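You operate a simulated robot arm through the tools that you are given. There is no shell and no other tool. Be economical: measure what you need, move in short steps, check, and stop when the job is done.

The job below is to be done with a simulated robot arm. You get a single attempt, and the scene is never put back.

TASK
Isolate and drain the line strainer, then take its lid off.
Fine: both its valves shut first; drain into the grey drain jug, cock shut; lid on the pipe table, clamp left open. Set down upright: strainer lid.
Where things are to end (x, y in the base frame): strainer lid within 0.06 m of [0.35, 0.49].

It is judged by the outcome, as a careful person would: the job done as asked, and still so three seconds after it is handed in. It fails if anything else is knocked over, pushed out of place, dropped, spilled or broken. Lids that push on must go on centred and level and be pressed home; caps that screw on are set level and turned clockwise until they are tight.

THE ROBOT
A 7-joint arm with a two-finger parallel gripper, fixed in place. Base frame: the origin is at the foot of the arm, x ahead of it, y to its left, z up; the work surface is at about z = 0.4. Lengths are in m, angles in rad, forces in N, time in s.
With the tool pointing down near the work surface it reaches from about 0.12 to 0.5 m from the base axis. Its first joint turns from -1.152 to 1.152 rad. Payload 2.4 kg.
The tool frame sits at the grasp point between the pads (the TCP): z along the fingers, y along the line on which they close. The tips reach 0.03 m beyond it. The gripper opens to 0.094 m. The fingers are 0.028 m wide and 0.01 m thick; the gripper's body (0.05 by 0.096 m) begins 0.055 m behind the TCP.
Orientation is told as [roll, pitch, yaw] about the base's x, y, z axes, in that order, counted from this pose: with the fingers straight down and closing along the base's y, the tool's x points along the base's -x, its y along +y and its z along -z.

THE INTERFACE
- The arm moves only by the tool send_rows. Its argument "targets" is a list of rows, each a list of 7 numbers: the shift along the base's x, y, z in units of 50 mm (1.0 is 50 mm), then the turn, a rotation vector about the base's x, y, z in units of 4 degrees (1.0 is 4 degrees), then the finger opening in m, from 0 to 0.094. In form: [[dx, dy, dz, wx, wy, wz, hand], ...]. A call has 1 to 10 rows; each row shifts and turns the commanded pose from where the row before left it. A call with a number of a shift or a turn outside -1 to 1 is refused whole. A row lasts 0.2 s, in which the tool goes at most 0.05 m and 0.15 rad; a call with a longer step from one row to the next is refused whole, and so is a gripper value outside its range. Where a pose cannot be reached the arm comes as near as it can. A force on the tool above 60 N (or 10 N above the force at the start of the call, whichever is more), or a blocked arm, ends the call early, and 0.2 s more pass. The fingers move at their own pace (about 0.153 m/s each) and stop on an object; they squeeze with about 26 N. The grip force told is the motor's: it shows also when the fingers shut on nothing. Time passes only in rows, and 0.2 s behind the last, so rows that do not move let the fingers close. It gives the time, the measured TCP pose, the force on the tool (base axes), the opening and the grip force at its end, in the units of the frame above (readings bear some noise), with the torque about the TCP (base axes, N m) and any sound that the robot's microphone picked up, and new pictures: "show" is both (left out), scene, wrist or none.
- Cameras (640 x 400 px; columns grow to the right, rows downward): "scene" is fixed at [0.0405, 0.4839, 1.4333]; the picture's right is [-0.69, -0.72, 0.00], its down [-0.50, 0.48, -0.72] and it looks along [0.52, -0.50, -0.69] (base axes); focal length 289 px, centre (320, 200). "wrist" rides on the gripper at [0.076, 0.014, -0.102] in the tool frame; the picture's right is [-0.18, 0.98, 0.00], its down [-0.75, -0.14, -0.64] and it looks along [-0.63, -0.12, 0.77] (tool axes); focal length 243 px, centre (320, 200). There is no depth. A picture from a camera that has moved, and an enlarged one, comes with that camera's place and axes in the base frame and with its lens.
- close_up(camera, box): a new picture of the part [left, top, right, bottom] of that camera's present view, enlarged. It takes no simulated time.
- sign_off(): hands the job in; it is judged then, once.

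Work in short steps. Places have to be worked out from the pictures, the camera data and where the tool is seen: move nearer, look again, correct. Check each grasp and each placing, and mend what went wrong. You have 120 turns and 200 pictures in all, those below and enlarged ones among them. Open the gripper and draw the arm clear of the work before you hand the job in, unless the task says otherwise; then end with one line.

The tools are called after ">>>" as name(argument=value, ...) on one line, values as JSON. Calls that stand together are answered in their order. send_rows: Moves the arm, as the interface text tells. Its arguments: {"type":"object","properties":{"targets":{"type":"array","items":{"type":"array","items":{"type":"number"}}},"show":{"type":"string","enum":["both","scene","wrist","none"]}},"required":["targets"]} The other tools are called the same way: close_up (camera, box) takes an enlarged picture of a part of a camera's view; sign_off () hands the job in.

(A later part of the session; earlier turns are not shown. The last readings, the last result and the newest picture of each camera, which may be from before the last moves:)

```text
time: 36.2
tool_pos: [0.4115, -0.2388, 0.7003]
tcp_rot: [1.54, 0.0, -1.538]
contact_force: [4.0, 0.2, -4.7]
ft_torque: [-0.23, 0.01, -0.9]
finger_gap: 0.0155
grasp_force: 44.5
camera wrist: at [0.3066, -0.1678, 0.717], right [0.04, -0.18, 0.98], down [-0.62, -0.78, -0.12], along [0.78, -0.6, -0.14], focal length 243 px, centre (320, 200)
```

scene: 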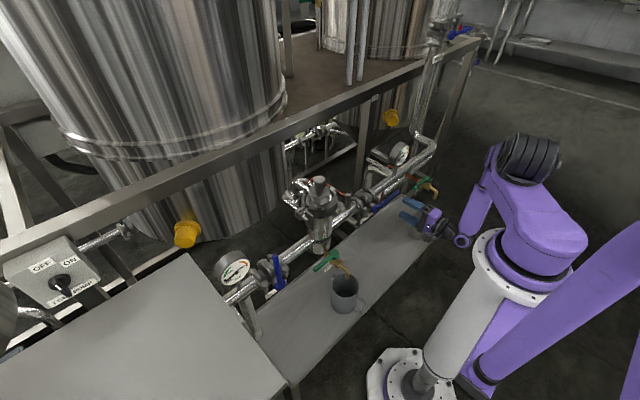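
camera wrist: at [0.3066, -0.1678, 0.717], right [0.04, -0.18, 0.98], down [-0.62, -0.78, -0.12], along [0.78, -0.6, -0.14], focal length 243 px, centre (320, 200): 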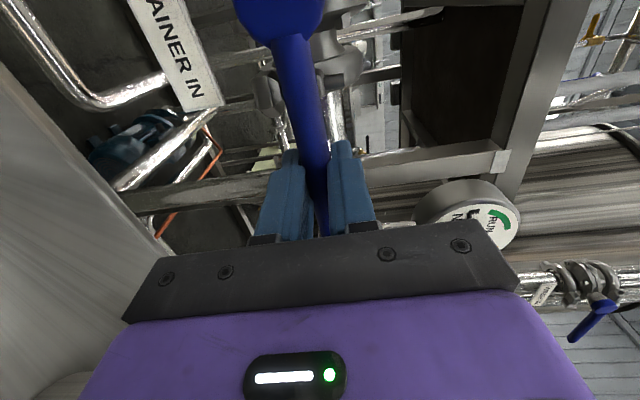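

Test a small upward swing here too (about −x).

>>> send_rows(targets=[[0, 0.004, 0.11, -1, 0, 0, 0.0], [0, 0.0117, 0.11, -1, 0, 0, 0.0], [0, 0, 0, 0, 0, 0, 0]], show="wrist")

```text
time: 37.0
tool_pos: [0.4109, -0.2393, 0.7127]
tcp_rot: [1.534, -0.142, -1.534]
contact_force: [18.1, -3.8, -9.5]
ft_torque: [-0.68, 0.06, -0.05]
finger_gap: 0.0155
grasp_force: 45.1
camera wrist: at [0.3062, -0.1653, 0.7179], right [0.04, -0.04, 1.0], down [-0.62, -0.79, -0.01], along [0.78, -0.62, -0.05], focal length 243 px, centre (320, 200)
```

wrist: 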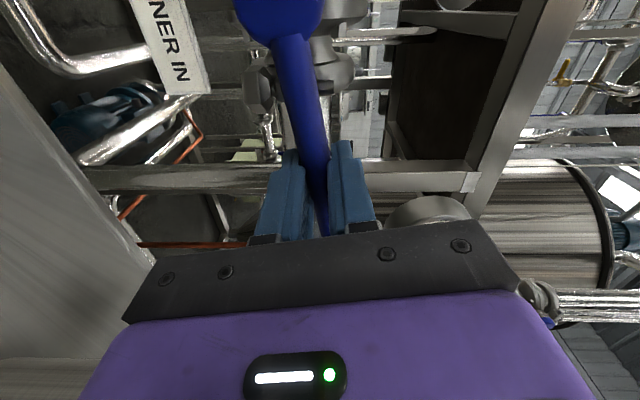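

It turns upward as well. Continue the arc.

>>> send_rows(targets=[[0, 0.0194, 0.11, -1, 0, 0, 0], [0, 0.027, 0.1084, -1, 0, 0, 0], [0, 0.0345, 0.1062, -1, 0, 0, 0], [0, 0.0418, 0.1036, -1, 0, 0, 0], [0, 0.049, 0.1004, -1, 0, 0, 0], [0, 0.0559, 0.0967, -1, 0, 0, 0], [0, 0.0625, 0.0926, -1, 0, 0, 0], [0, 0.0688, 0.088, -1, 0, 0, 0], [0, 0.0747, 0.083, -1, 0, 0, 0], [0, 0.0803, 0.0776, -1, 0, 0, 0]], show="wrist")

>>> send_rows(targets=[[0, 0.0856, 0.0718, -1, 0, 0, 0], [0, 0.0904, 0.0657, -1, 0, 0, 0], [0, 0.0947, 0.0592, -1, 0, 0, 0], [0, 0.0986, 0.0524, -1, 0, 0, 0], [0, 0.102, 0.0454, -1, 0, 0, 0], [0, 0.105, 0.0382, -1, 0, 0, 0], [0, 0.1074, 0.0308, -1, 0, 0, 0], [0, 0.1093, 0.0232, -1, 0, 0, 0], [0, 0.1106, 0.0155, -1, 0, 0, 0], [0, 0.1114, 0.0078, -1, 0, 0, 0]])

```text
time: 39.2
tool_pos: [0.4099, -0.2121, 0.7598]
tcp_rot: [1.499, -0.839, -1.515]
contact_force: [31.8, -0.1, -12.7]
ft_torque: [-0.56, 0.14, 0.1]
finger_gap: 0.0154
grasp_force: 45.0
camera wrist: at [0.3046, -0.1523, 0.7165], right [0.04, 0.61, 0.79], down [-0.62, -0.61, 0.5], along [0.79, -0.51, 0.35], focal length 243 px, centre (320, 200)
```

wrist: 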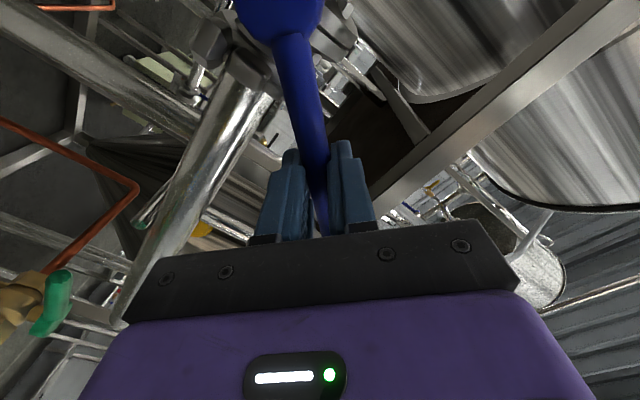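

```text
time: 41.4
tool_pos: [0.4116, -0.1697, 0.7799]
tcp_rot: [1.309, -1.476, -1.328]
contact_force: [-18.2, 8.9, 11.9]
ft_torque: [0.97, -0.84, -0.01]
finger_gap: 0.0163
grasp_force: 45.3
out of reach, approached as far as the arm can: row 10
stopped in row 10: the force on the tool passed its limit at 71 N (the readings are from after the stop); the commanded pose is now the measured one
camera wrist: at [0.3072, -0.1478, 0.7058], right [0.02, 0.96, 0.27], down [-0.63, -0.2, 0.75], along [0.78, -0.19, 0.6], focal length 243 px, centre (320, 200)
```

scene: 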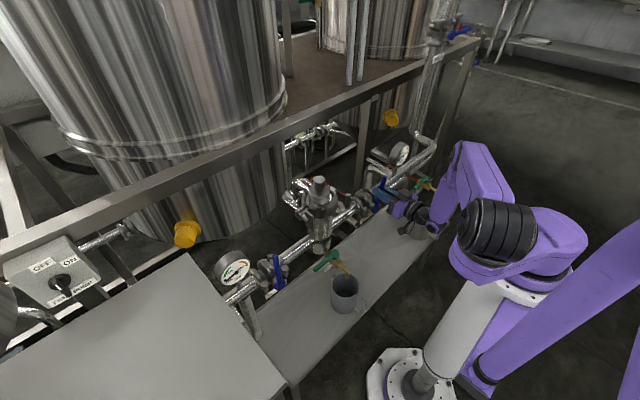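
wrist: 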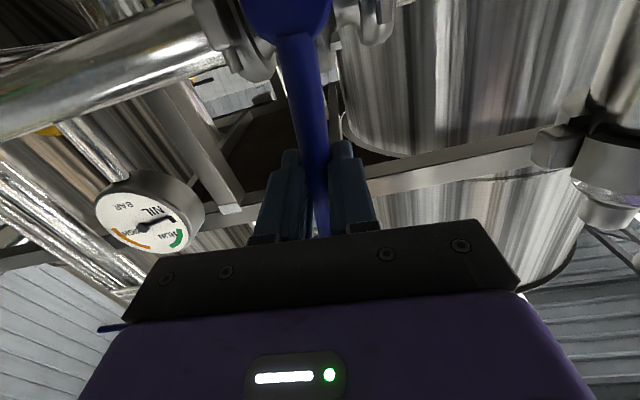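

Handle is ~85° up. Push further in +y without turning the wrist to reach the stop.

>>> send_rows(targets=[[-0.02, 0.08, 0.0, 0, 0, 0, 0], [0, 0.08, 0.0, 0, 0, 0, 0], [0, 0.08, 0, 0, 0, 0, 0], [0, 0, 0, 0, 0, 0, 0]], show="wrist")

```text
time: 42.2
tool_pos: [0.4109, -0.1685, 0.7778]
tcp_rot: [1.379, -1.473, -1.404]
contact_force: [-14.5, 4.4, 9.2]
ft_torque: [0.45, -0.36, 0.0]
finger_gap: 0.0158
grasp_force: 45.1
out of reach, approached as far as the arm can: row 2, 3
stopped in row 4: the force on the tool passed its limit at 63 N (the readings are from after the stop); the commanded pose is now the measured one
camera wrist: at [0.308, -0.1449, 0.7051], right [0.03, 0.96, 0.28], down [-0.63, -0.2, 0.75], along [0.77, -0.2, 0.6], focal length 243 px, centre (320, 200)
```

wrist: 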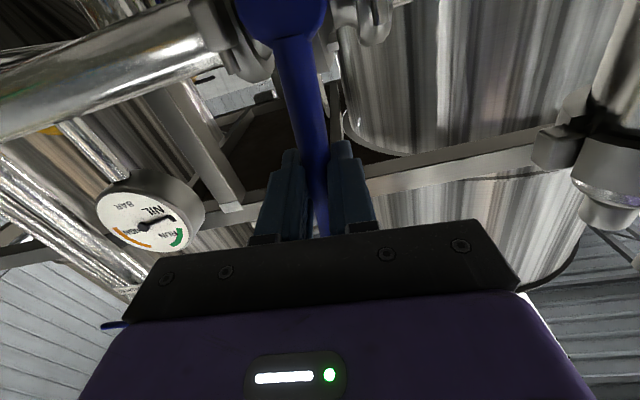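

That's the arm's own limit. Release, back out, and finish the last degrees later with a downward-pointing closed gripper pushing from the side.

>>> send_rows(targets=[[0, -0.05, 0, 0, 0, 0, 0.06], [0, 0, 0, 0, 0, 0, 0.06], [-0.7, 0, 0, 0, 0, 0, 0.06], [-0.7, 0, 0, 0, 0, 0, 0.06], [-0.5, 0, 0.2, 1, 0, 0, 0.06], [0, -0.2, 0.5, 1, 0, 0, 0.06], [0, -0.2, 0.5, 1, 0, 0, 0.06], [0, 0, 0, 0, 0, 0, 0.06]])

```text
time: 44.0
tool_pos: [0.3443, -0.2116, 0.8304]
tcp_rot: [1.483, -1.266, -1.506]
contact_force: [-0.3, 0.0, 0.1]
ft_torque: [-0.04, -0.02, 0.01]
finger_gap: 0.0598
grasp_force: 0.0
out of reach, approached as far as the arm can: row 3, 4
camera wrist: at [0.2408, -0.1752, 0.7622], right [0.03, 0.88, 0.47], down [-0.63, -0.35, 0.69], along [0.78, -0.32, 0.55], focal length 243 px, centre (320, 200)
```

scene: 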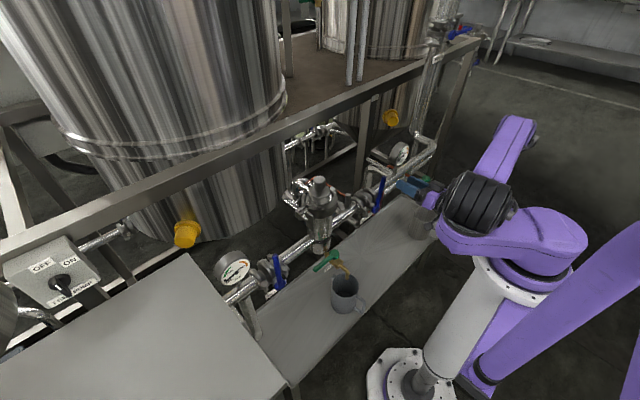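
wrist: 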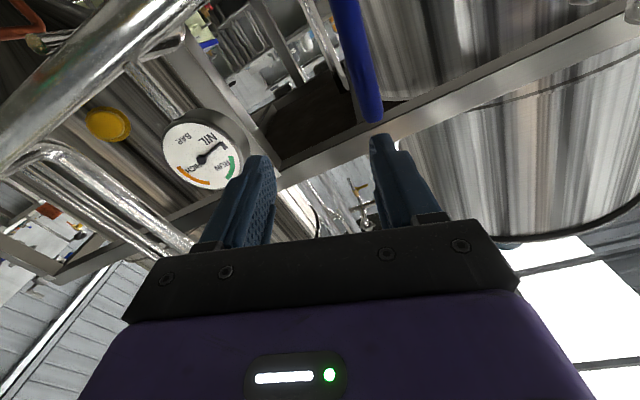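

>>> close_up(camera="scene", box=[350, 165, 410, 225])

>>> close_up(camera="scene", box=[245, 240, 305, 300])

```text
6.67 times, centred on (380, 195) of scene
camera zoom: at [0.0405, 0.4839, 1.4333], right [-0.69, -0.72, 0.0], down [-0.5, 0.48, -0.72], along [0.52, -0.5, -0.69], focal length 1926 px, centre (-80, 233)
```

zoom: 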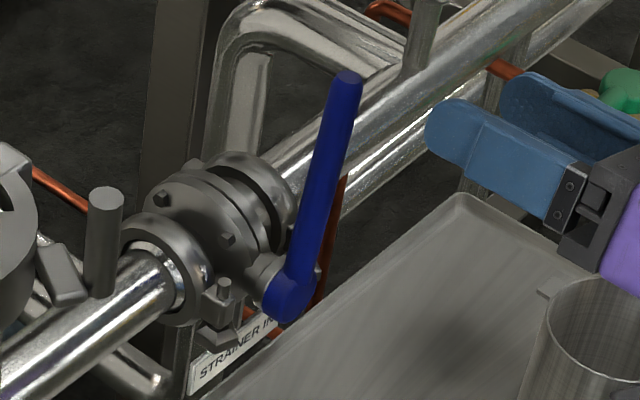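

```text
6.67 times, centred on (275, 270) of scene
camera zoom: at [0.0405, 0.4839, 1.4333], right [-0.69, -0.72, 0.0], down [-0.5, 0.48, -0.72], along [0.52, -0.5, -0.69], focal length 1926 px, centre (620, -267)
```

zoom: 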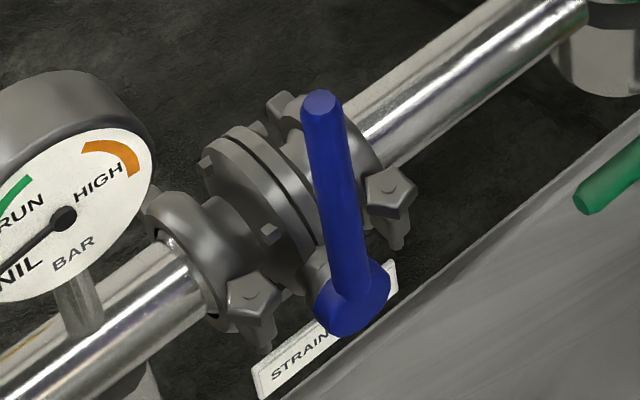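

The right handle is still ~5° off vertical. I'll unroll the wrist toward 45°, close the fingers and push its side in +y.

>>> send_rows(targets=[[0, 0, 0, 1, 0, 0, 0.0], [0, 0, 0, 1, 0, 0, 0.0], [0, 0, 0, 1, 0, 0, 0.0], [0, 0, 0, 1, 0, 0, 0.0], [0, 0, 0, 1, 0, 0, 0.0], [0.1, -0.1, -0.3, 1, 0, 0, 0.0], [0, 0, -0.3, 1, 0, 0, 0.0], [0, 0, 0, 0, 0, 0, 0]], show="wrist")

```text
time: 45.8
tool_pos: [0.3477, -0.2181, 0.7994]
tcp_rot: [1.525, -0.777, -1.543]
contact_force: [-0.8, -0.9, 0.3]
ft_torque: [0.01, -0.01, 0.02]
finger_gap: 0.0001
grasp_force: 26.5
camera wrist: at [0.2441, -0.1542, 0.7588], right [0.03, 0.56, 0.83], down [-0.63, -0.63, 0.45], along [0.78, -0.54, 0.33], focal length 243 px, centre (320, 200)
```

wrist: 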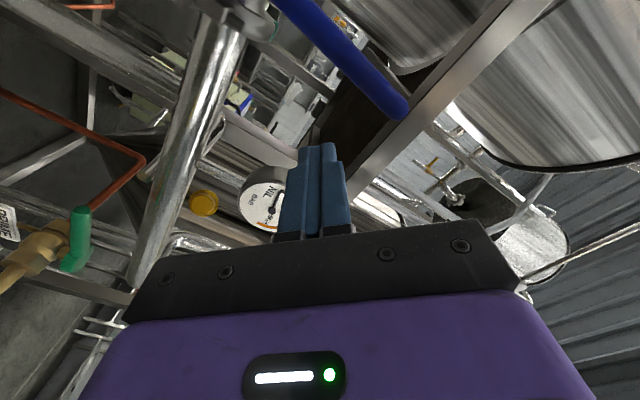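

>>> send_rows(targets=[[0.6, 0, 0, 0, 0, 0, 0], [0.6, 0, 0, 0, 0, 0, 0], [0, 0.2, 0, 0, 0, 0, 0], [0, 0.2, 0, 0, 0, 0, 0], [0, 0.15, 0, 0, 0, 0, 0], [0, 0.1, 0, 0, 0, 0, 0], [0, 0, 0, 0, 0, 0, 0]])

```text
time: 47.4
tool_pos: [0.4078, -0.1849, 0.8002]
tcp_rot: [1.525, -0.777, -1.546]
contact_force: [-2.0, -2.5, 2.2]
ft_torque: [0.03, -0.01, 0.01]
finger_gap: 0.0001
grasp_force: 25.9
camera wrist: at [0.3039, -0.1217, 0.7592], right [0.03, 0.56, 0.83], down [-0.63, -0.63, 0.45], along [0.78, -0.54, 0.33], focal length 243 px, centre (320, 200)
```

scene: 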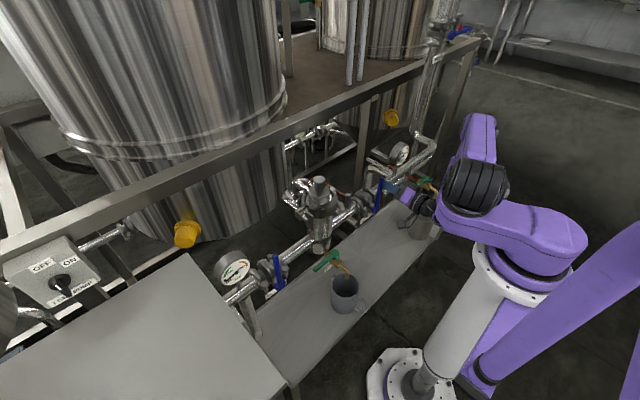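
wrist: 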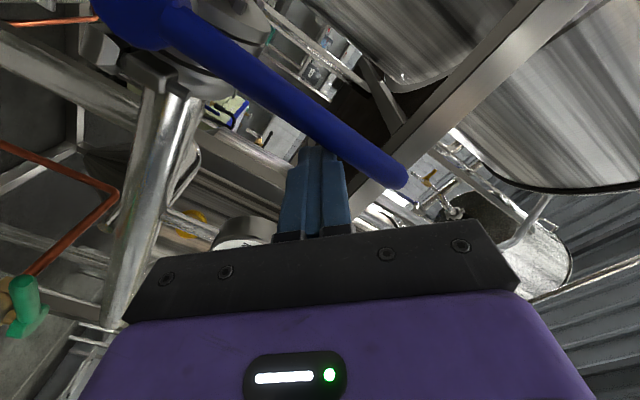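

Contact is just beginning. Keep pushing +y until the stop pushes back.

>>> send_rows(targets=[[0, 0.1, 0, 0, 0, 0, 0], [0, 0.1, 0, 0, 0, 0, 0], [0, 0.1, 0, 0, 0, 0, 0], [0, 0.1, 0, 0, 0, 0, 0], [0, 0, 0, 0, 0, 0, 0]])

>>> close_up(camera="scene", box=[350, 165, 410, 225])

```text
time: 48.6
tool_pos: [0.4057, -0.1808, 0.8009]
tcp_rot: [1.526, -0.795, -1.587]
contact_force: [8.1, -57.8, 0.2]
ft_torque: [-0.14, -0.01, -0.88]
finger_gap: 0.0
grasp_force: 26.0
camera wrist: at [0.3052, -0.1138, 0.7588], right [0.05, 0.57, 0.82], down [-0.66, -0.6, 0.46], along [0.75, -0.56, 0.34], focal length 243 px, centre (320, 200)
```

scene: 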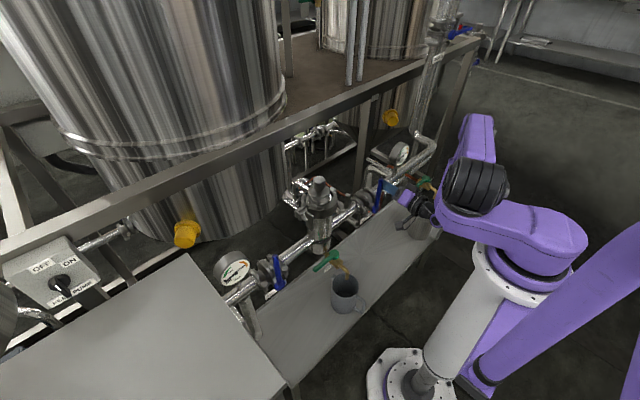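
wrist: 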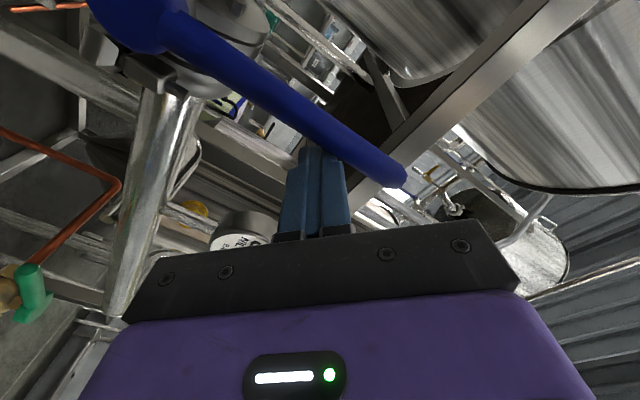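

```text
6.67 times, centred on (380, 195) of scene
camera zoom: at [0.0407, 0.4826, 1.4338], right [-0.69, -0.72, 0.0], down [-0.5, 0.48, -0.72], along [0.52, -0.5, -0.69], focal length 1926 px, centre (-80, 233)
```

zoom: 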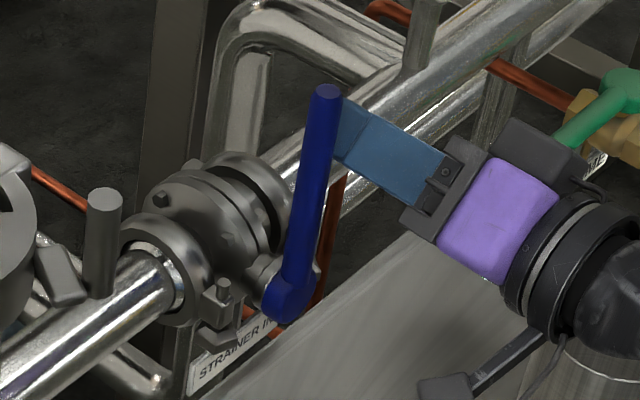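

Firm stop at 58 N and the handle now reads exactly vertical: right valve shut. Back off.

>>> send_rows(targets=[[0, -0.3, 0, 0, 0, 0, 0], [0, -0.3, 0, 0, 0, 0, 0], [-0.6, 0, 0.4, 0, 0, 0, 0], [-0.6, 0, 0.8, 0, 0, 0, 0], [0, 0, 0.8, 0, 0, 0, 0.06], [0, 0, 0.8, 0, 0, 0, 0.06], [0, 0, 0.8, 0, 0, 0, 0.06], [0, 0, 0, 0, 0, 0, 0.06]])

>>> close_up(camera="scene", box=[350, 155, 450, 220])

```text
time: 50.4
tool_pos: [0.3475, -0.1948, 0.9802]
tcp_rot: [1.525, -0.779, -1.542]
contact_force: [0.0, 0.4, -0.1]
ft_torque: [0.03, 0.0, -0.03]
finger_gap: 0.0599
grasp_force: 0.1
camera wrist: at [0.2439, -0.1298, 0.9392], right [0.03, 0.56, 0.83], down [-0.63, -0.63, 0.45], along [0.78, -0.54, 0.33], focal length 243 px, centre (320, 200)
```

scene: 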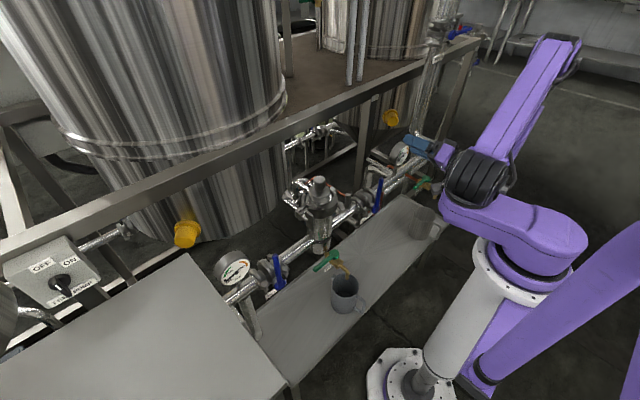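
wrist: 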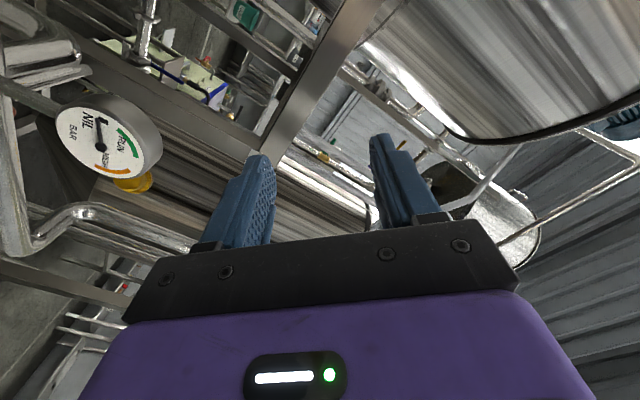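

```text
6.15 times, centred on (400, 188) of scene
camera zoom: at [0.0405, 0.4839, 1.4333], right [-0.69, -0.72, 0.0], down [-0.5, 0.48, -0.72], along [0.52, -0.5, -0.69], focal length 1778 px, centre (-172, 277)
```

zoom: 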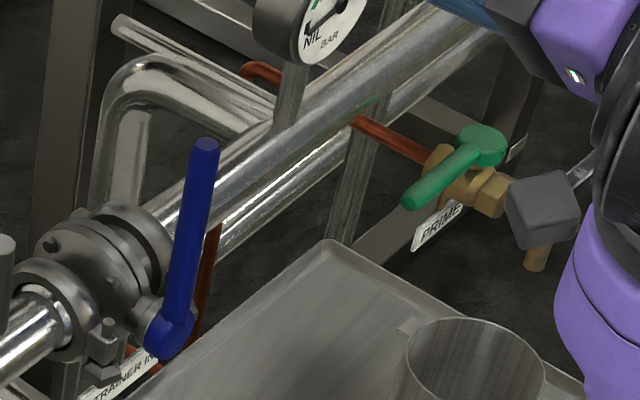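

Both valves are shut; the prime cock was untouched. Now try bringing this forward posture to the drain cock: roll level again while moving toward y≈0.1.

>>> send_rows(targets=[[0, 0.5, -0.2, 1, 0, 0, 0.06], [0, 0.5, -0.2, 1, 0, 0, 0.06], [0, 0.5, -0.2, 1, 0, 0, 0.06], [0, 0.5, -0.2, 1, 0, 0, 0.06], [0, 0.5, -0.2, 1, 0, 0, 0.06], [0, 0.5, 0, 1, 0, 0, 0.06], [0, 0.5, 0, 1, 0, 0, 0.06], [0, 0.5, 0, 1, 0, 0, 0.06], [0, 0.5, 0, 1, 0, 0, 0.06], [0, 0.5, 0, 1, 0, 0, 0.06]], show="scene")

```text
time: 52.6
tool_pos: [0.333, 0.0322, 0.9377]
tcp_rot: [1.54, -0.082, -1.552]
contact_force: [0.1, 0.6, 0.8]
ft_torque: [0.01, -0.01, -0.04]
finger_gap: 0.0602
grasp_force: 0.1
out of reach, approached as far as the arm can: row 10
```

scene: 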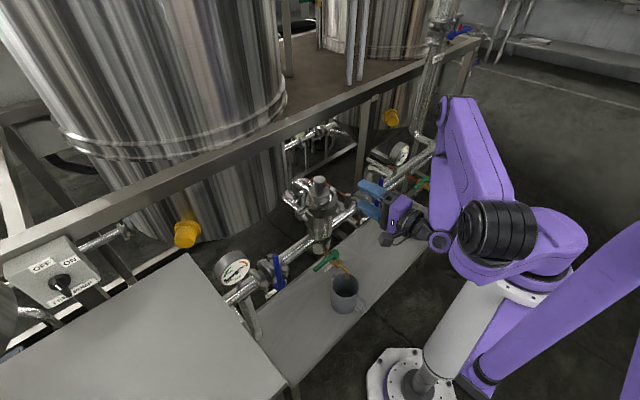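

Limit again near y≈0.03, so I switch to the left posture via tool-down, at safe height.

>>> send_rows(targets=[[0, 0, 0.4, -1, 1, 1, 0.06], [0, 0, 0.4, -1, 1, 1, 0.06], [0, 0, 0.4, -1, 1, 1, 0.06], [0, 0, 0, -1, 1, 1, 0.06], [0, 0, 0, -1, 1, 1, 0.06], [0, 0, 0, -1, 1, 1, 0.06], [0, 0, 0, -1, 1, 1, 0.06], [0, 0, 0, -1, 1, 1, 0.06], [0, 0, 0, -1, 1, 1, 0.06], [0, 0, 0, -1, 1, 1, 0.06]], show="none")

>>> send_rows(targets=[[0, 0.3, 0, -1, 1, 1, 0.06], [0, 0.3, 0, -1, 1, 1, 0.06], [0, 0.3, 0, -1, 1, 1, 0.06], [0, 0.3, 0, -1, 1, 1, 0.06], [0, 0.3, 0, -1, 1, 1, 0.06], [0, 0, 0, -1, 1, 1, 0.06], [0, 0, 0, -1, 1, 1, 0.06], [0, 0, 0, 0, 0, 0, 0.06]])

```text
time: 54.8
tool_pos: [0.352, 0.0048, 0.9678]
tcp_rot: [0.587, -0.362, -0.563]
contact_force: [0.3, -0.2, 0.4]
ft_torque: [-0.03, 0.01, 0.02]
finger_gap: 0.0599
grasp_force: 0.0
out of reach, approached as far as the arm can: row 1, 2, 3
```

```text
time: 56.6
tool_pos: [0.3513, 0.0792, 0.9678]
tcp_rot: [-0.009, -0.005, 0.06]
contact_force: [0.3, 0.4, -0.2]
ft_torque: [0.01, 0.0, 0.02]
finger_gap: 0.0599
grasp_force: 0.0
camera wrist: at [0.2746, 0.0893, 1.0697], right [0.13, 0.99, -0.01], down [0.76, -0.09, 0.65], along [0.64, -0.09, -0.76], focal length 243 px, centre (320, 200)
```

scene: 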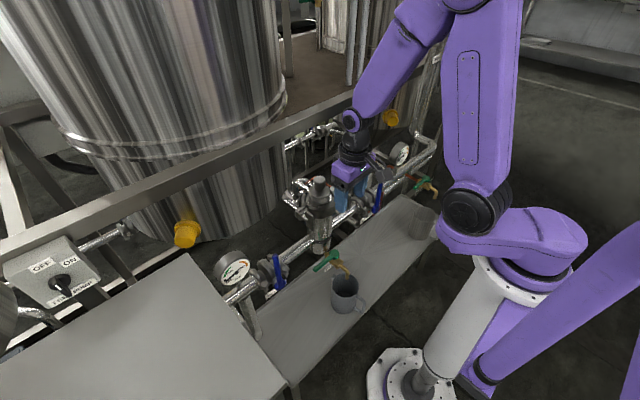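
wrist: 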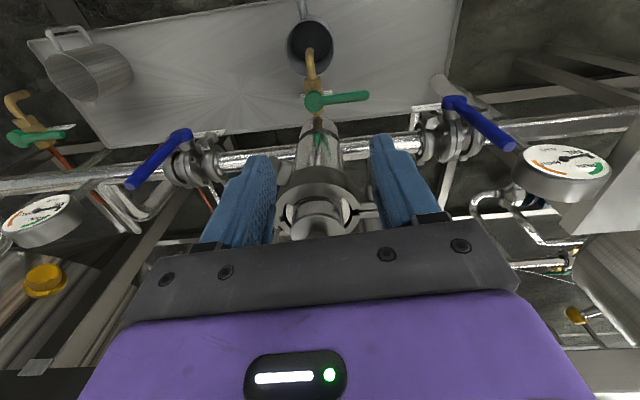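

Tool is down again. Now go into the left forward posture.

>>> send_rows(targets=[[0, 0.15, 0.2, -1, -1, 1, 0.05], [0, 0.15, 0.2, -1, -1, 1, 0.05], [0, 0.15, 0.2, -1, -1, 1, 0.05], [0, 0.15, 0.2, -1, -1, 1, 0.05], [0, 0.15, 0.2, -1, -1, 1, 0.05], [0, 0.15, 0, -1, -1, 1, 0.05], [0, 0.15, 0, -1, -1, 1, 0.05], [0, 0.15, 0, -1, -1, 1, 0.05], [0, 0.15, 0, -1, -1, 1, 0.05], [0, 0, 0, -1, -1, 1, 0.05]], show="none")

>>> send_rows(targets=[[0, 0, 0, -1, -1, 1, 0.05], [0, 0, 0, -1, -1, 1, 0.05], [0, 0, 0, -1, -1, 1, 0.05], [0, 0, 0, -1, -1, 1, 0.05], [0, 0, 0, -1, -1, 1, 0.05], [0, 0, 0, -1, -1, 1, 0.05], [0, 0, 0, -1, -1, 1, 0.05], [-0.3, 0, -0.3, 0, 0, 0, 0.05], [-0.3, 0, -0.3, 0, 0, 0, 0.05], [0, 0, 0, 0, 0, 0, 0.05]])

```text
time: 58.8
tool_pos: [0.4185, 0.0925, 1.0282]
tcp_rot: [-0.944, -0.287, 0.965]
contact_force: [0.3, -0.2, 0.3]
ft_torque: [0.0, 0.03, 0.0]
finger_gap: 0.0499
grasp_force: 0.1
out of reach, approached as far as the arm can: row 7, 8, 9, 10
```

```text
time: 61.0
tool_pos: [0.4525, 0.1335, 0.9823]
tcp_rot: [-1.553, 0.036, 1.552]
contact_force: [-0.1, -0.9, -0.3]
ft_torque: [0.0, -0.02, 0.0]
finger_gap: 0.0498
grasp_force: 0.1
out of reach, approached as far as the arm can: row 1, 2, 3, 4, 5, 6, 7, 9
camera wrist: at [0.3481, 0.058, 0.972], right [-0.02, 0.15, -0.99], down [-0.62, 0.77, 0.13], along [0.78, 0.62, 0.08], focal length 243 px, centre (320, 200)
```

scene: 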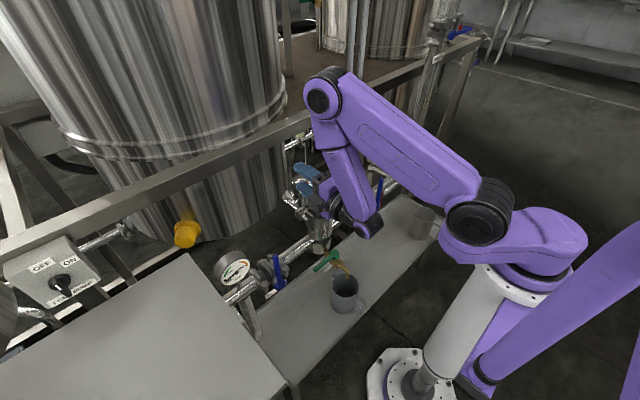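
wrist: 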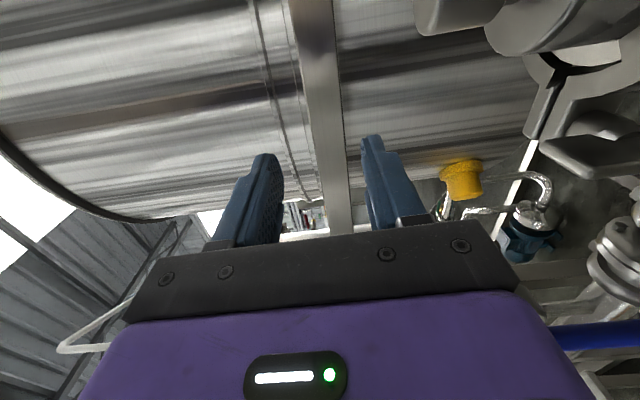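

Orientation reached with a different elbow pose. Pull back and descend in front of the drain cock, checking reach.

>>> send_rows(targets=[[-0.7, 0.1, 0, 0, 0, 0, 0.05], [-0.7, 0.1, 0, 0, 0, 0, 0.05], [-0.4, 0, -0.6, 0, 0, 0, 0.05], [0, 0, -0.8, 0, 0, 0, 0.05], [0, 0, -0.8, 0, 0, 0, 0.05], [0, 0, 0, 0, 0, 0, 0.05]])

```text
time: 62.0
tool_pos: [0.4153, 0.0412, 0.9117]
tcp_rot: [-1.55, -0.006, 1.107]
contact_force: [-1.2, 12.0, -0.1]
ft_torque: [0.34, 0.04, -0.11]
finger_gap: 0.0502
grasp_force: 0.0
out of reach, approached as far as the arm can: row 1, 2, 3
stopped in row 5: the force on the tool passed its limit at 117 N (the readings are from after the stop); the commanded pose is now the measured one
camera wrist: at [0.2888, 0.0174, 0.8982], right [0.07, 0.18, -0.98], down [-0.24, 0.96, 0.16], along [0.97, 0.22, 0.11], focal length 243 px, centre (320, 200)
```

scene: 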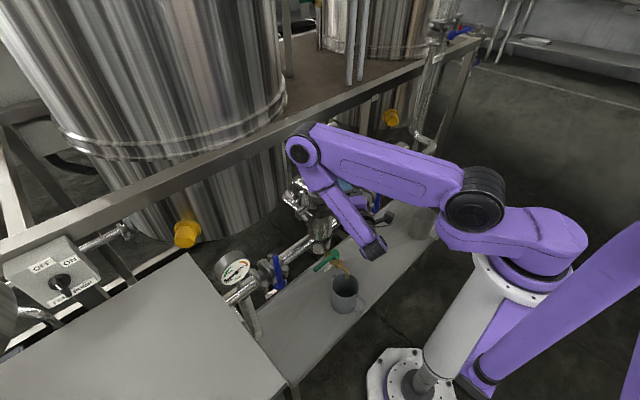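
wrist: 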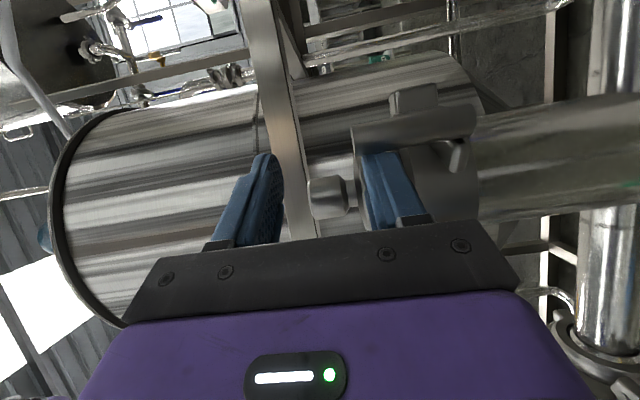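

Contact with the strainer (arm limit distorted the path). Gently lift/back off in small steps and inspect.

>>> send_rows(targets=[[-0.1, 0, 0.2, 0, 0, 0, 0.05], [-0.1, 0, 0.2, 0, 0, 0, 0.05], [-0.1, 0, 0.3, 0, 0, 0, 0.05], [-0.1, 0, 0.3, 0, 0, 0, 0.05]])

>>> close_up(camera="scene", box=[265, 160, 425, 260])

```text
time: 63.0
tool_pos: [0.4038, 0.0447, 0.9538]
tcp_rot: [-1.537, -0.004, 1.099]
contact_force: [-0.2, 0.7, -0.3]
ft_torque: [-0.02, 0.0, -0.04]
finger_gap: 0.0501
grasp_force: 0.1
out of reach, approached as far as the arm can: row 3, 4
camera wrist: at [0.2785, 0.0228, 0.9411], right [0.06, 0.18, -0.98], down [-0.22, 0.96, 0.17], along [0.97, 0.21, 0.1], focal length 243 px, centre (320, 200)
```

scene: 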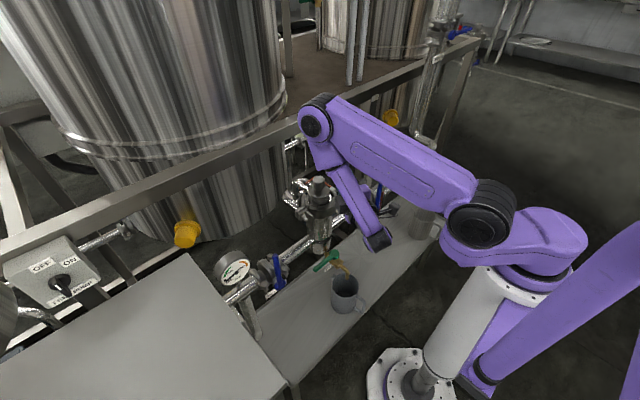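
wrist: 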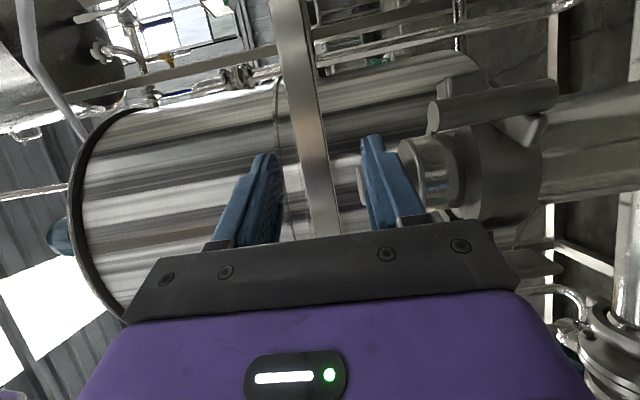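

```text
4.00 times, centred on (345, 210) of scene
camera zoom: at [0.0405, 0.484, 1.4333], right [-0.69, -0.72, 0.0], down [-0.5, 0.48, -0.72], along [0.52, -0.5, -0.69], focal length 1155 px, centre (220, 160)
```

zoom: 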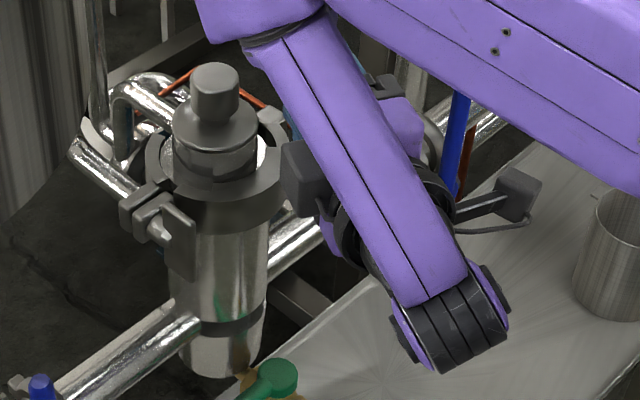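

Strainer looks intact. I'll change plan for the drain cock: tool-down with yaw −90° and a slight backward lean. First return to tool-down, rising clear.

>>> send_rows(targets=[[-0.2, 0, 0.4, 1, 1, -1, 0.05], [-0.2, 0, 0.4, 1, 1, -1, 0.05], [0, 0, 0.4, 1, 1, -1, 0.05], [0, 0, 0, 1, 1, -1, 0.05], [0, 0, 0, 1, 1, -1, 0.05], [0, 0, 0, 1, 1, -1, 0.05], [0, 0, 0, 1, 1, -1, 0.05], [0, 0, 0, 1, 1, -1, 0.05], [0, 0, 0, 1, 1, -1, 0.05], [0, 0, 0, 1, 1, -1, 0.05]], show="scene")

```text
time: 65.2
tool_pos: [0.4132, 0.0186, 1.003]
tcp_rot: [-0.584, 0.05, 0.366]
contact_force: [-0.3, 0.2, -0.1]
ft_torque: [0.0, -0.01, -0.02]
finger_gap: 0.05
grasp_force: 0.0
out of reach, approached as far as the arm can: row 1, 2, 3
```

scene: 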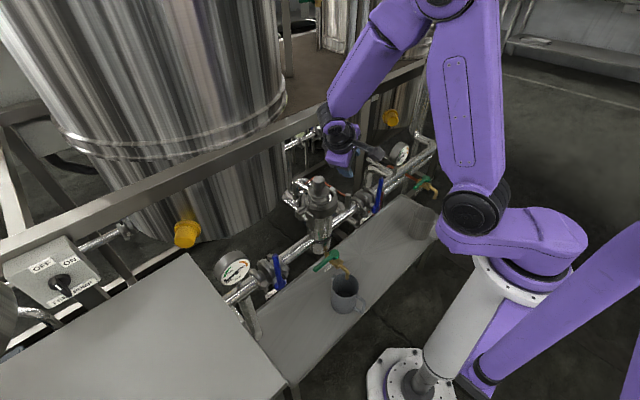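

>>> send_rows(targets=[[-0.2, 0.2, 0, 0.87, 0.33, 0, 0.05], [-0.2, 0.2, 0, 0.87, 0.33, 0, 0.05], [-0.2, 0.2, 0, 0.87, 0.33, 0, 0.05], [-0.2, 0.2, 0, 0.87, 0.33, 0, 0.05], [-0.2, 0.2, 0, 0.87, 0.33, 0, 0.05], [-0.2, 0.2, 0, 0.87, 0.33, 0, 0.05], [-0.2, 0.2, 0, 0.87, 0.33, 0, 0.05], [-0.2, 0.2, 0, 0.87, 0.33, 0, 0.05], [0, 0.2, 0, 0.87, 0.33, -0.5, 0.05], [0, 0, 0, 0, 0, -1, 0.05]], show="none")

>>> send_rows(targets=[[0, 0, 0, 0, 0, -1, 0.05], [0, 0, 0, 0, 0, -1, 0.05], [0, 0, 0, 0, 0, -1, 0.05], [0, 0, 0, 0, 0, -1, 0.05], [0, 0, 0, 0, 0, -1, 0.05], [0, 0, 0, 0, 0, -1, 0.05], [0, 0, 0, 0, 0, -1, 0.05], [0, 0, 0, 0, 0, -1, 0.05], [0, 0, 0, 0, 0, -1, 0.05], [0, 0, 0, 0, 0, -1, 0.05]], show="none")

>>> send_rows(targets=[[0, 0, 0, 0, 0, -1, 0.05], [0, 0, 0, 0, 0, -1, 0.05], [0, 0, 0, 0, 0, -1, 0.05], [0, 0, 0, 0, 0, -1, 0.05], [0, 0, 0, 0, 0, -1, 0.05], [0, 0, 0, 0, 0, -1, 0.05], [0, 0, 0, 0, 0, -1, 0.05], [0, 0, 0, 0, 0, -1, 0.05], [0, 0, 0, 0, 0, -1, 0.05], [0, 0, 0, 0, 0, -1, 0.05]])

```text
time: 67.5
tool_pos: [0.3337, 0.1093, 1.0052]
tcp_rot: [0.001, 0.04, 0.288]
contact_force: [-0.7, -0.1, 0.5]
ft_torque: [0.03, 0.03, 0.01]
finger_gap: 0.0501
grasp_force: 0.1
```

```text
time: 69.7
tool_pos: [0.333, 0.1086, 1.0034]
tcp_rot: [0.0, 0.039, -0.412]
contact_force: [0.3, 0.2, -0.5]
ft_torque: [0.01, 0.02, 0.01]
finger_gap: 0.0502
grasp_force: 0.1
```

```text
time: 71.8
tool_pos: [0.3339, 0.1082, 1.0041]
tcp_rot: [-0.001, 0.04, -1.11]
contact_force: [0.2, 0.2, 0.2]
ft_torque: [0.02, -0.04, -0.02]
finger_gap: 0.0501
grasp_force: 0.1
camera wrist: at [0.3141, 0.1771, 1.1081], right [0.96, 0.27, -0.01], down [0.22, -0.76, 0.61], along [0.16, -0.59, -0.79], focal length 243 px, centre (320, 200)
```

scene: 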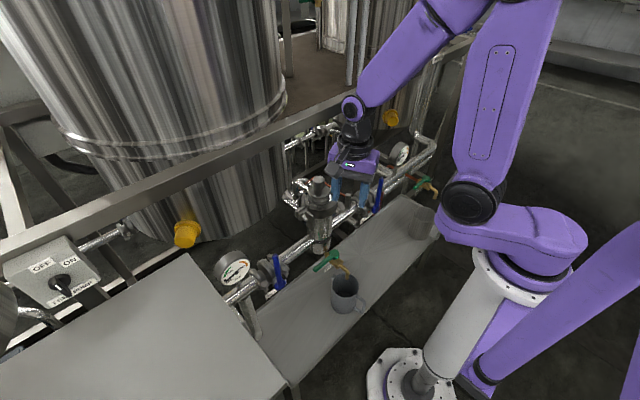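
wrist: 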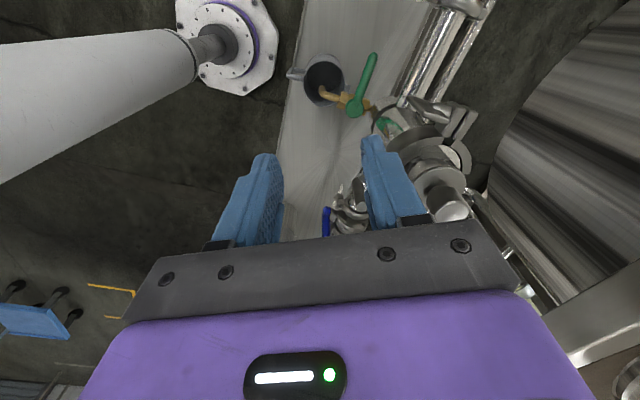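

Continue yaw to −90° and lean 25°, moving to y≈0.12 and lowering to z≈0.82 in front of the cock.

>>> send_rows(targets=[[0, 0.1, 0, 0, -1, -0.95, 0.05], [0, 0.1, 0, 0, -1, -0.95, 0.05], [0, 0, -0.5, 0, -1, -0.95, 0.05], [0, 0, -0.5, 0, -1, -0.95, 0.05], [0, 0, -0.5, 0, -1, -0.95, 0.05], [0, 0, -0.5, 0, -1, -0.95, 0.05], [0, 0, -0.5, 0, -0.5, -0.95, 0.05], [0, 0, -0.5, 0, 0, 0, 0.05], [0, 0, 0, 0, 0, 0, 0.05]])

```text
time: 73.8
tool_pos: [0.3489, 0.1177, 0.8505]
tcp_rot: [0.438, -0.068, -1.586]
contact_force: [0.6, 0.4, -0.1]
ft_torque: [-0.01, -0.01, -0.01]
finger_gap: 0.0503
grasp_force: 0.1
out of reach, approached as far as the arm can: row 5, 6
camera wrist: at [0.3178, 0.2006, 0.9428], right [0.89, -0.17, 0.43], down [-0.41, -0.71, 0.57], along [0.21, -0.68, -0.7], focal length 243 px, centre (320, 200)
```

scene: 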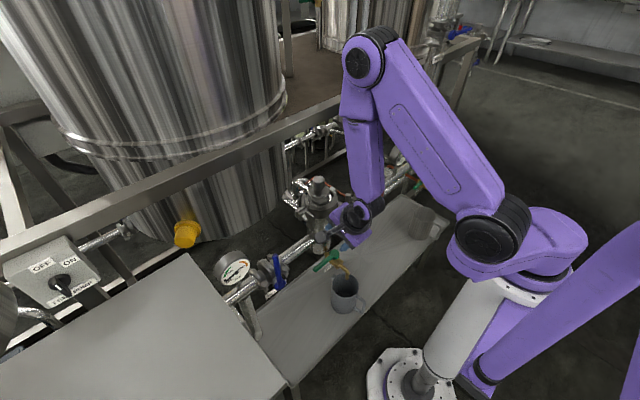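
wrist: 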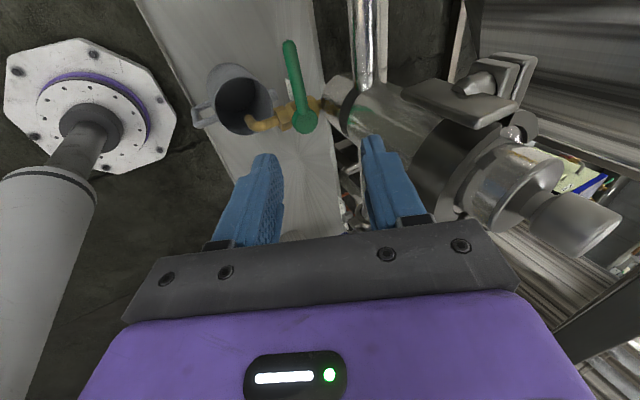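

Clear view: drain handle hub ≈(0.412, 0.055, 0.64), tip y≈0.148. Descend and approach along the tool axis toward (0.412, 0.123, 0.645).

>>> send_rows(targets=[[0, 0.05, -0.7, 0, 0, 0, 0.044], [0, 0.05, -0.7, 0, 0, 0, 0.044], [0.21, 0, -0.46, 0, 0, 0, 0.044], [0.21, 0, -0.46, 0, 0, 0, 0.044], [0.21, 0, -0.46, 0, 0, 0, 0.044], [0, 0, 0, 0, 0, 0, 0.044]])

```text
time: 75.2
tool_pos: [0.378, 0.1229, 0.7147]
tcp_rot: [0.434, -0.068, -1.587]
contact_force: [-0.5, 0.1, -0.1]
ft_torque: [-0.01, -0.02, 0.0]
finger_gap: 0.0441
grasp_force: 0.1
camera wrist: at [0.3478, 0.2048, 0.8068], right [0.89, -0.17, 0.43], down [-0.41, -0.71, 0.57], along [0.21, -0.68, -0.7], focal length 243 px, centre (320, 200)
```

scene: 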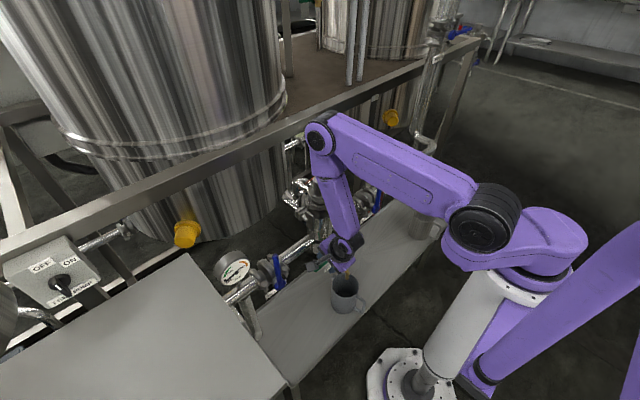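
wrist: 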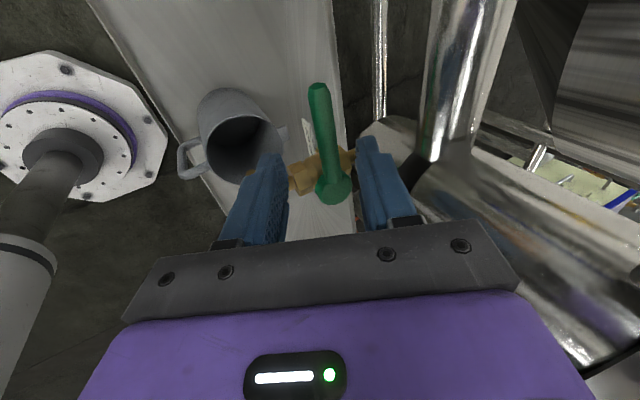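

On line with the handle. Advance the rest and close.

>>> send_rows(targets=[[0.24, 0, -0.46, 0, 0, 0, 0.044], [0.24, 0, -0.46, 0, 0, 0, 0.044], [0.24, 0, -0.46, 0, 0, 0, 0.044], [0, 0, 0, 0, 0, 0, 0.044]], show="wrist")

```text
time: 76.2
tool_pos: [0.4128, 0.1236, 0.6442]
tcp_rot: [0.437, -0.068, -1.586]
contact_force: [0.2, 0.6, -0.2]
ft_torque: [-0.01, -0.02, 0.02]
finger_gap: 0.0441
grasp_force: 0.2
camera wrist: at [0.3839, 0.2051, 0.7369], right [0.89, -0.17, 0.43], down [-0.41, -0.71, 0.57], along [0.21, -0.68, -0.7], focal length 243 px, centre (320, 200)
```

wrist: 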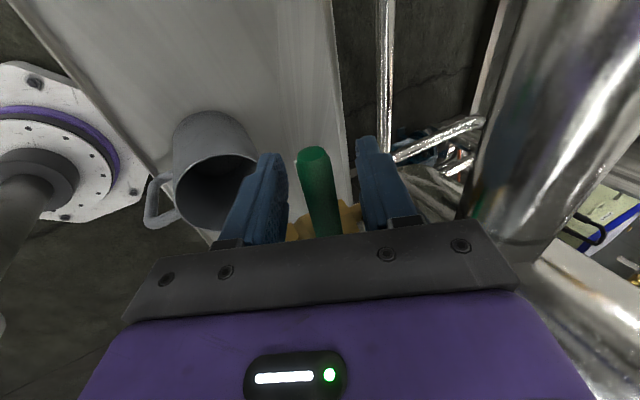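

Handle centred between the pads; the spout is over the jug's centre. Close and test turn about +z.

>>> send_rows(targets=[[0, 0, -0.06, 0, 0, 0, 0.0], [0, 0, 0, 0, 0, 0, 0], [0, 0, 0, 0, 0, 0, 0], [-0.0976, -0.0034, 0, 0, 0, 1, 0], [-0.0972, -0.0102, 0, 0, 0, 1, 0], [-0.0963, -0.0169, 0, 0, 0, 1, 0], [0, 0, 0, 0, 0, 0, 0]], show="wrist")

```text
time: 77.8
tool_pos: [0.3985, 0.1221, 0.6418]
tcp_rot: [0.442, -0.069, -1.369]
contact_force: [12.7, 14.6, 15.3]
ft_torque: [0.66, 0.45, 0.97]
finger_gap: 0.0198
grasp_force: 44.9
camera wrist: at [0.3529, 0.1962, 0.734], right [0.9, 0.03, 0.43], down [-0.25, -0.78, 0.57], along [0.35, -0.62, -0.7], focal length 243 px, centre (320, 200)
```

wrist: 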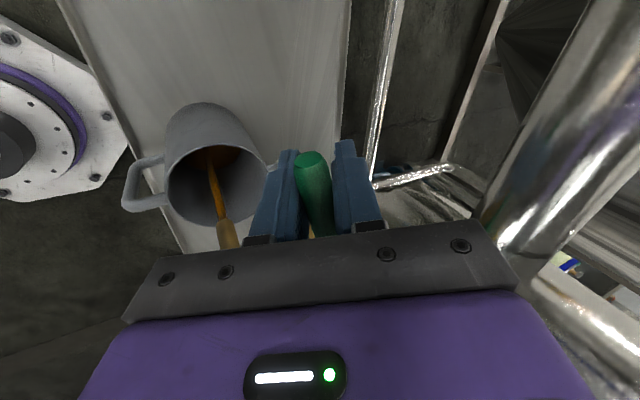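

It opens this way and product is already running into the jug. Open further to ~36° and watch.

>>> send_rows(targets=[[-0.0948, -0.0236, 0, 0, 0, 1, 0], [-0.0929, -0.0302, 0, 0, 0, 1, 0], [-0.0906, -0.0366, 0, 0, 0, 1, 0], [-0.0878, -0.0428, 0, 0, 0, 1, 0], [-0.0846, -0.0488, 0, 0, 0, 1, 0], [-0.081, -0.0546, 0, 0, 0, 1, 0], [0, 0, 0, 0, 0, 0, 0], [0, 0, 0, 0, 0, 0, 0]], show="wrist")

```text
time: 79.7
tool_pos: [0.3739, 0.1113, 0.6426]
tcp_rot: [0.442, -0.068, -0.954]
contact_force: [14.0, 19.5, 14.6]
ft_torque: [0.01, 0.52, 1.42]
finger_gap: 0.0206
grasp_force: 44.9
camera wrist: at [0.3005, 0.1596, 0.7341], right [0.81, 0.39, 0.43], down [0.09, -0.82, 0.57], along [0.57, -0.43, -0.7], focal length 243 px, centre (320, 200)
```

wrist: 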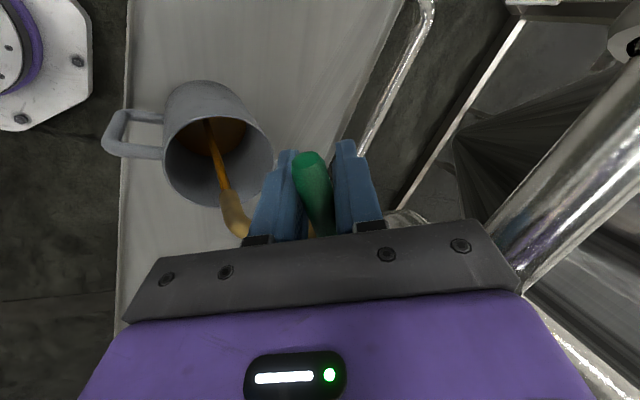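

Stream falls well inside the jug. Hold and wait for it to empty.

>>> send_rows(targets=[[0, 0, 0, 0, 0, 0, 0], [0, 0, 0, 0, 0, 0, 0], [0, 0, 0, 0, 0, 0, 0], [0, 0, 0, 0, 0, 0, 0], [0, 0, 0, 0, 0, 0, 0], [0, 0, 0, 0, 0, 0, 0], [0, 0, 0, 0, 0, 0, 0], [0, 0, 0, 0, 0, 0, 0], [0, 0, 0, 0, 0, 0, 0], [0, 0, 0, 0, 0, 0, 0]], show="wrist")

```text
time: 81.8
tool_pos: [0.3742, 0.1118, 0.6415]
tcp_rot: [0.44, -0.066, -0.956]
contact_force: [8.3, 15.1, 18.5]
ft_torque: [-0.39, 0.02, 1.05]
finger_gap: 0.0207
grasp_force: 45.2
camera wrist: at [0.3005, 0.1596, 0.734], right [0.82, 0.39, 0.43], down [0.09, -0.82, 0.57], along [0.57, -0.43, -0.7], focal length 243 px, centre (320, 200)
```

wrist: 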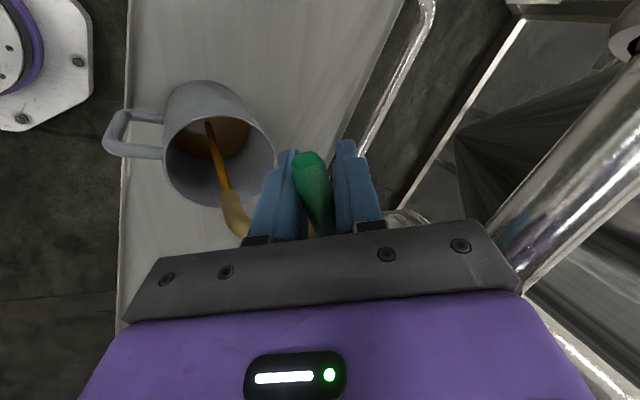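

>>> send_rows(targets=[[0, 0, 0, 0, 0, 0, 0], [0, 0, 0, 0, 0, 0, 0], [0, 0, 0, 0, 0, 0, 0], [0, 0, 0, 0, 0, 0, 0], [0, 0, 0, 0, 0, 0, 0], [0, 0, 0, 0, 0, 0, 0], [0, 0, 0, 0, 0, 0, 0], [0, 0, 0, 0, 0, 0, 0], [0, 0, 0, 0, 0, 0, 0], [0, 0, 0, 0, 0, 0, 0]], show="none")

>>> send_rows(targets=[[0, 0, 0, 0, 0, 0, 0], [0, 0, 0, 0, 0, 0, 0], [0, 0, 0, 0, 0, 0, 0], [0, 0, 0, 0, 0, 0, 0], [0, 0, 0, 0, 0, 0, 0], [0, 0, 0, 0, 0, 0, 0], [0, 0, 0, 0, 0, 0, 0], [0, 0, 0, 0, 0, 0, 0], [0, 0, 0, 0, 0, 0, 0], [0, 0, 0, 0, 0, 0, 0]], show="wrist")

```text
time: 84.0
tool_pos: [0.3741, 0.1105, 0.6433]
tcp_rot: [0.44, -0.068, -0.956]
contact_force: [9.2, 14.5, 16.3]
ft_torque: [-0.48, -0.07, 0.97]
finger_gap: 0.0205
grasp_force: 44.8
```

```text
time: 86.2
tool_pos: [0.3735, 0.1101, 0.6418]
tcp_rot: [0.44, -0.067, -0.957]
contact_force: [8.9, 13.4, 13.6]
ft_torque: [-0.41, -0.06, 0.93]
finger_gap: 0.0209
grasp_force: 44.8
camera wrist: at [0.3005, 0.1596, 0.7339], right [0.82, 0.39, 0.43], down [0.09, -0.82, 0.57], along [0.57, -0.43, -0.7], focal length 243 px, centre (320, 200)
```

wrist: 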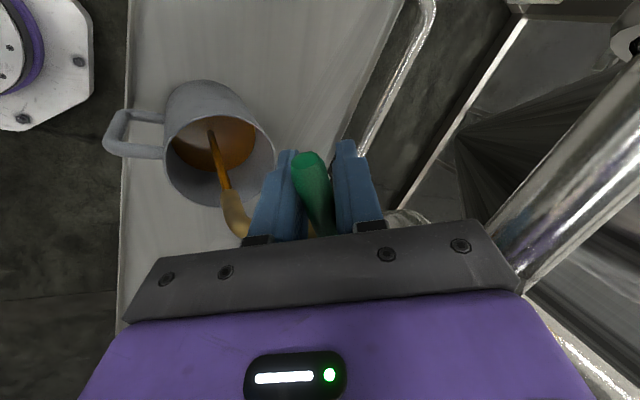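

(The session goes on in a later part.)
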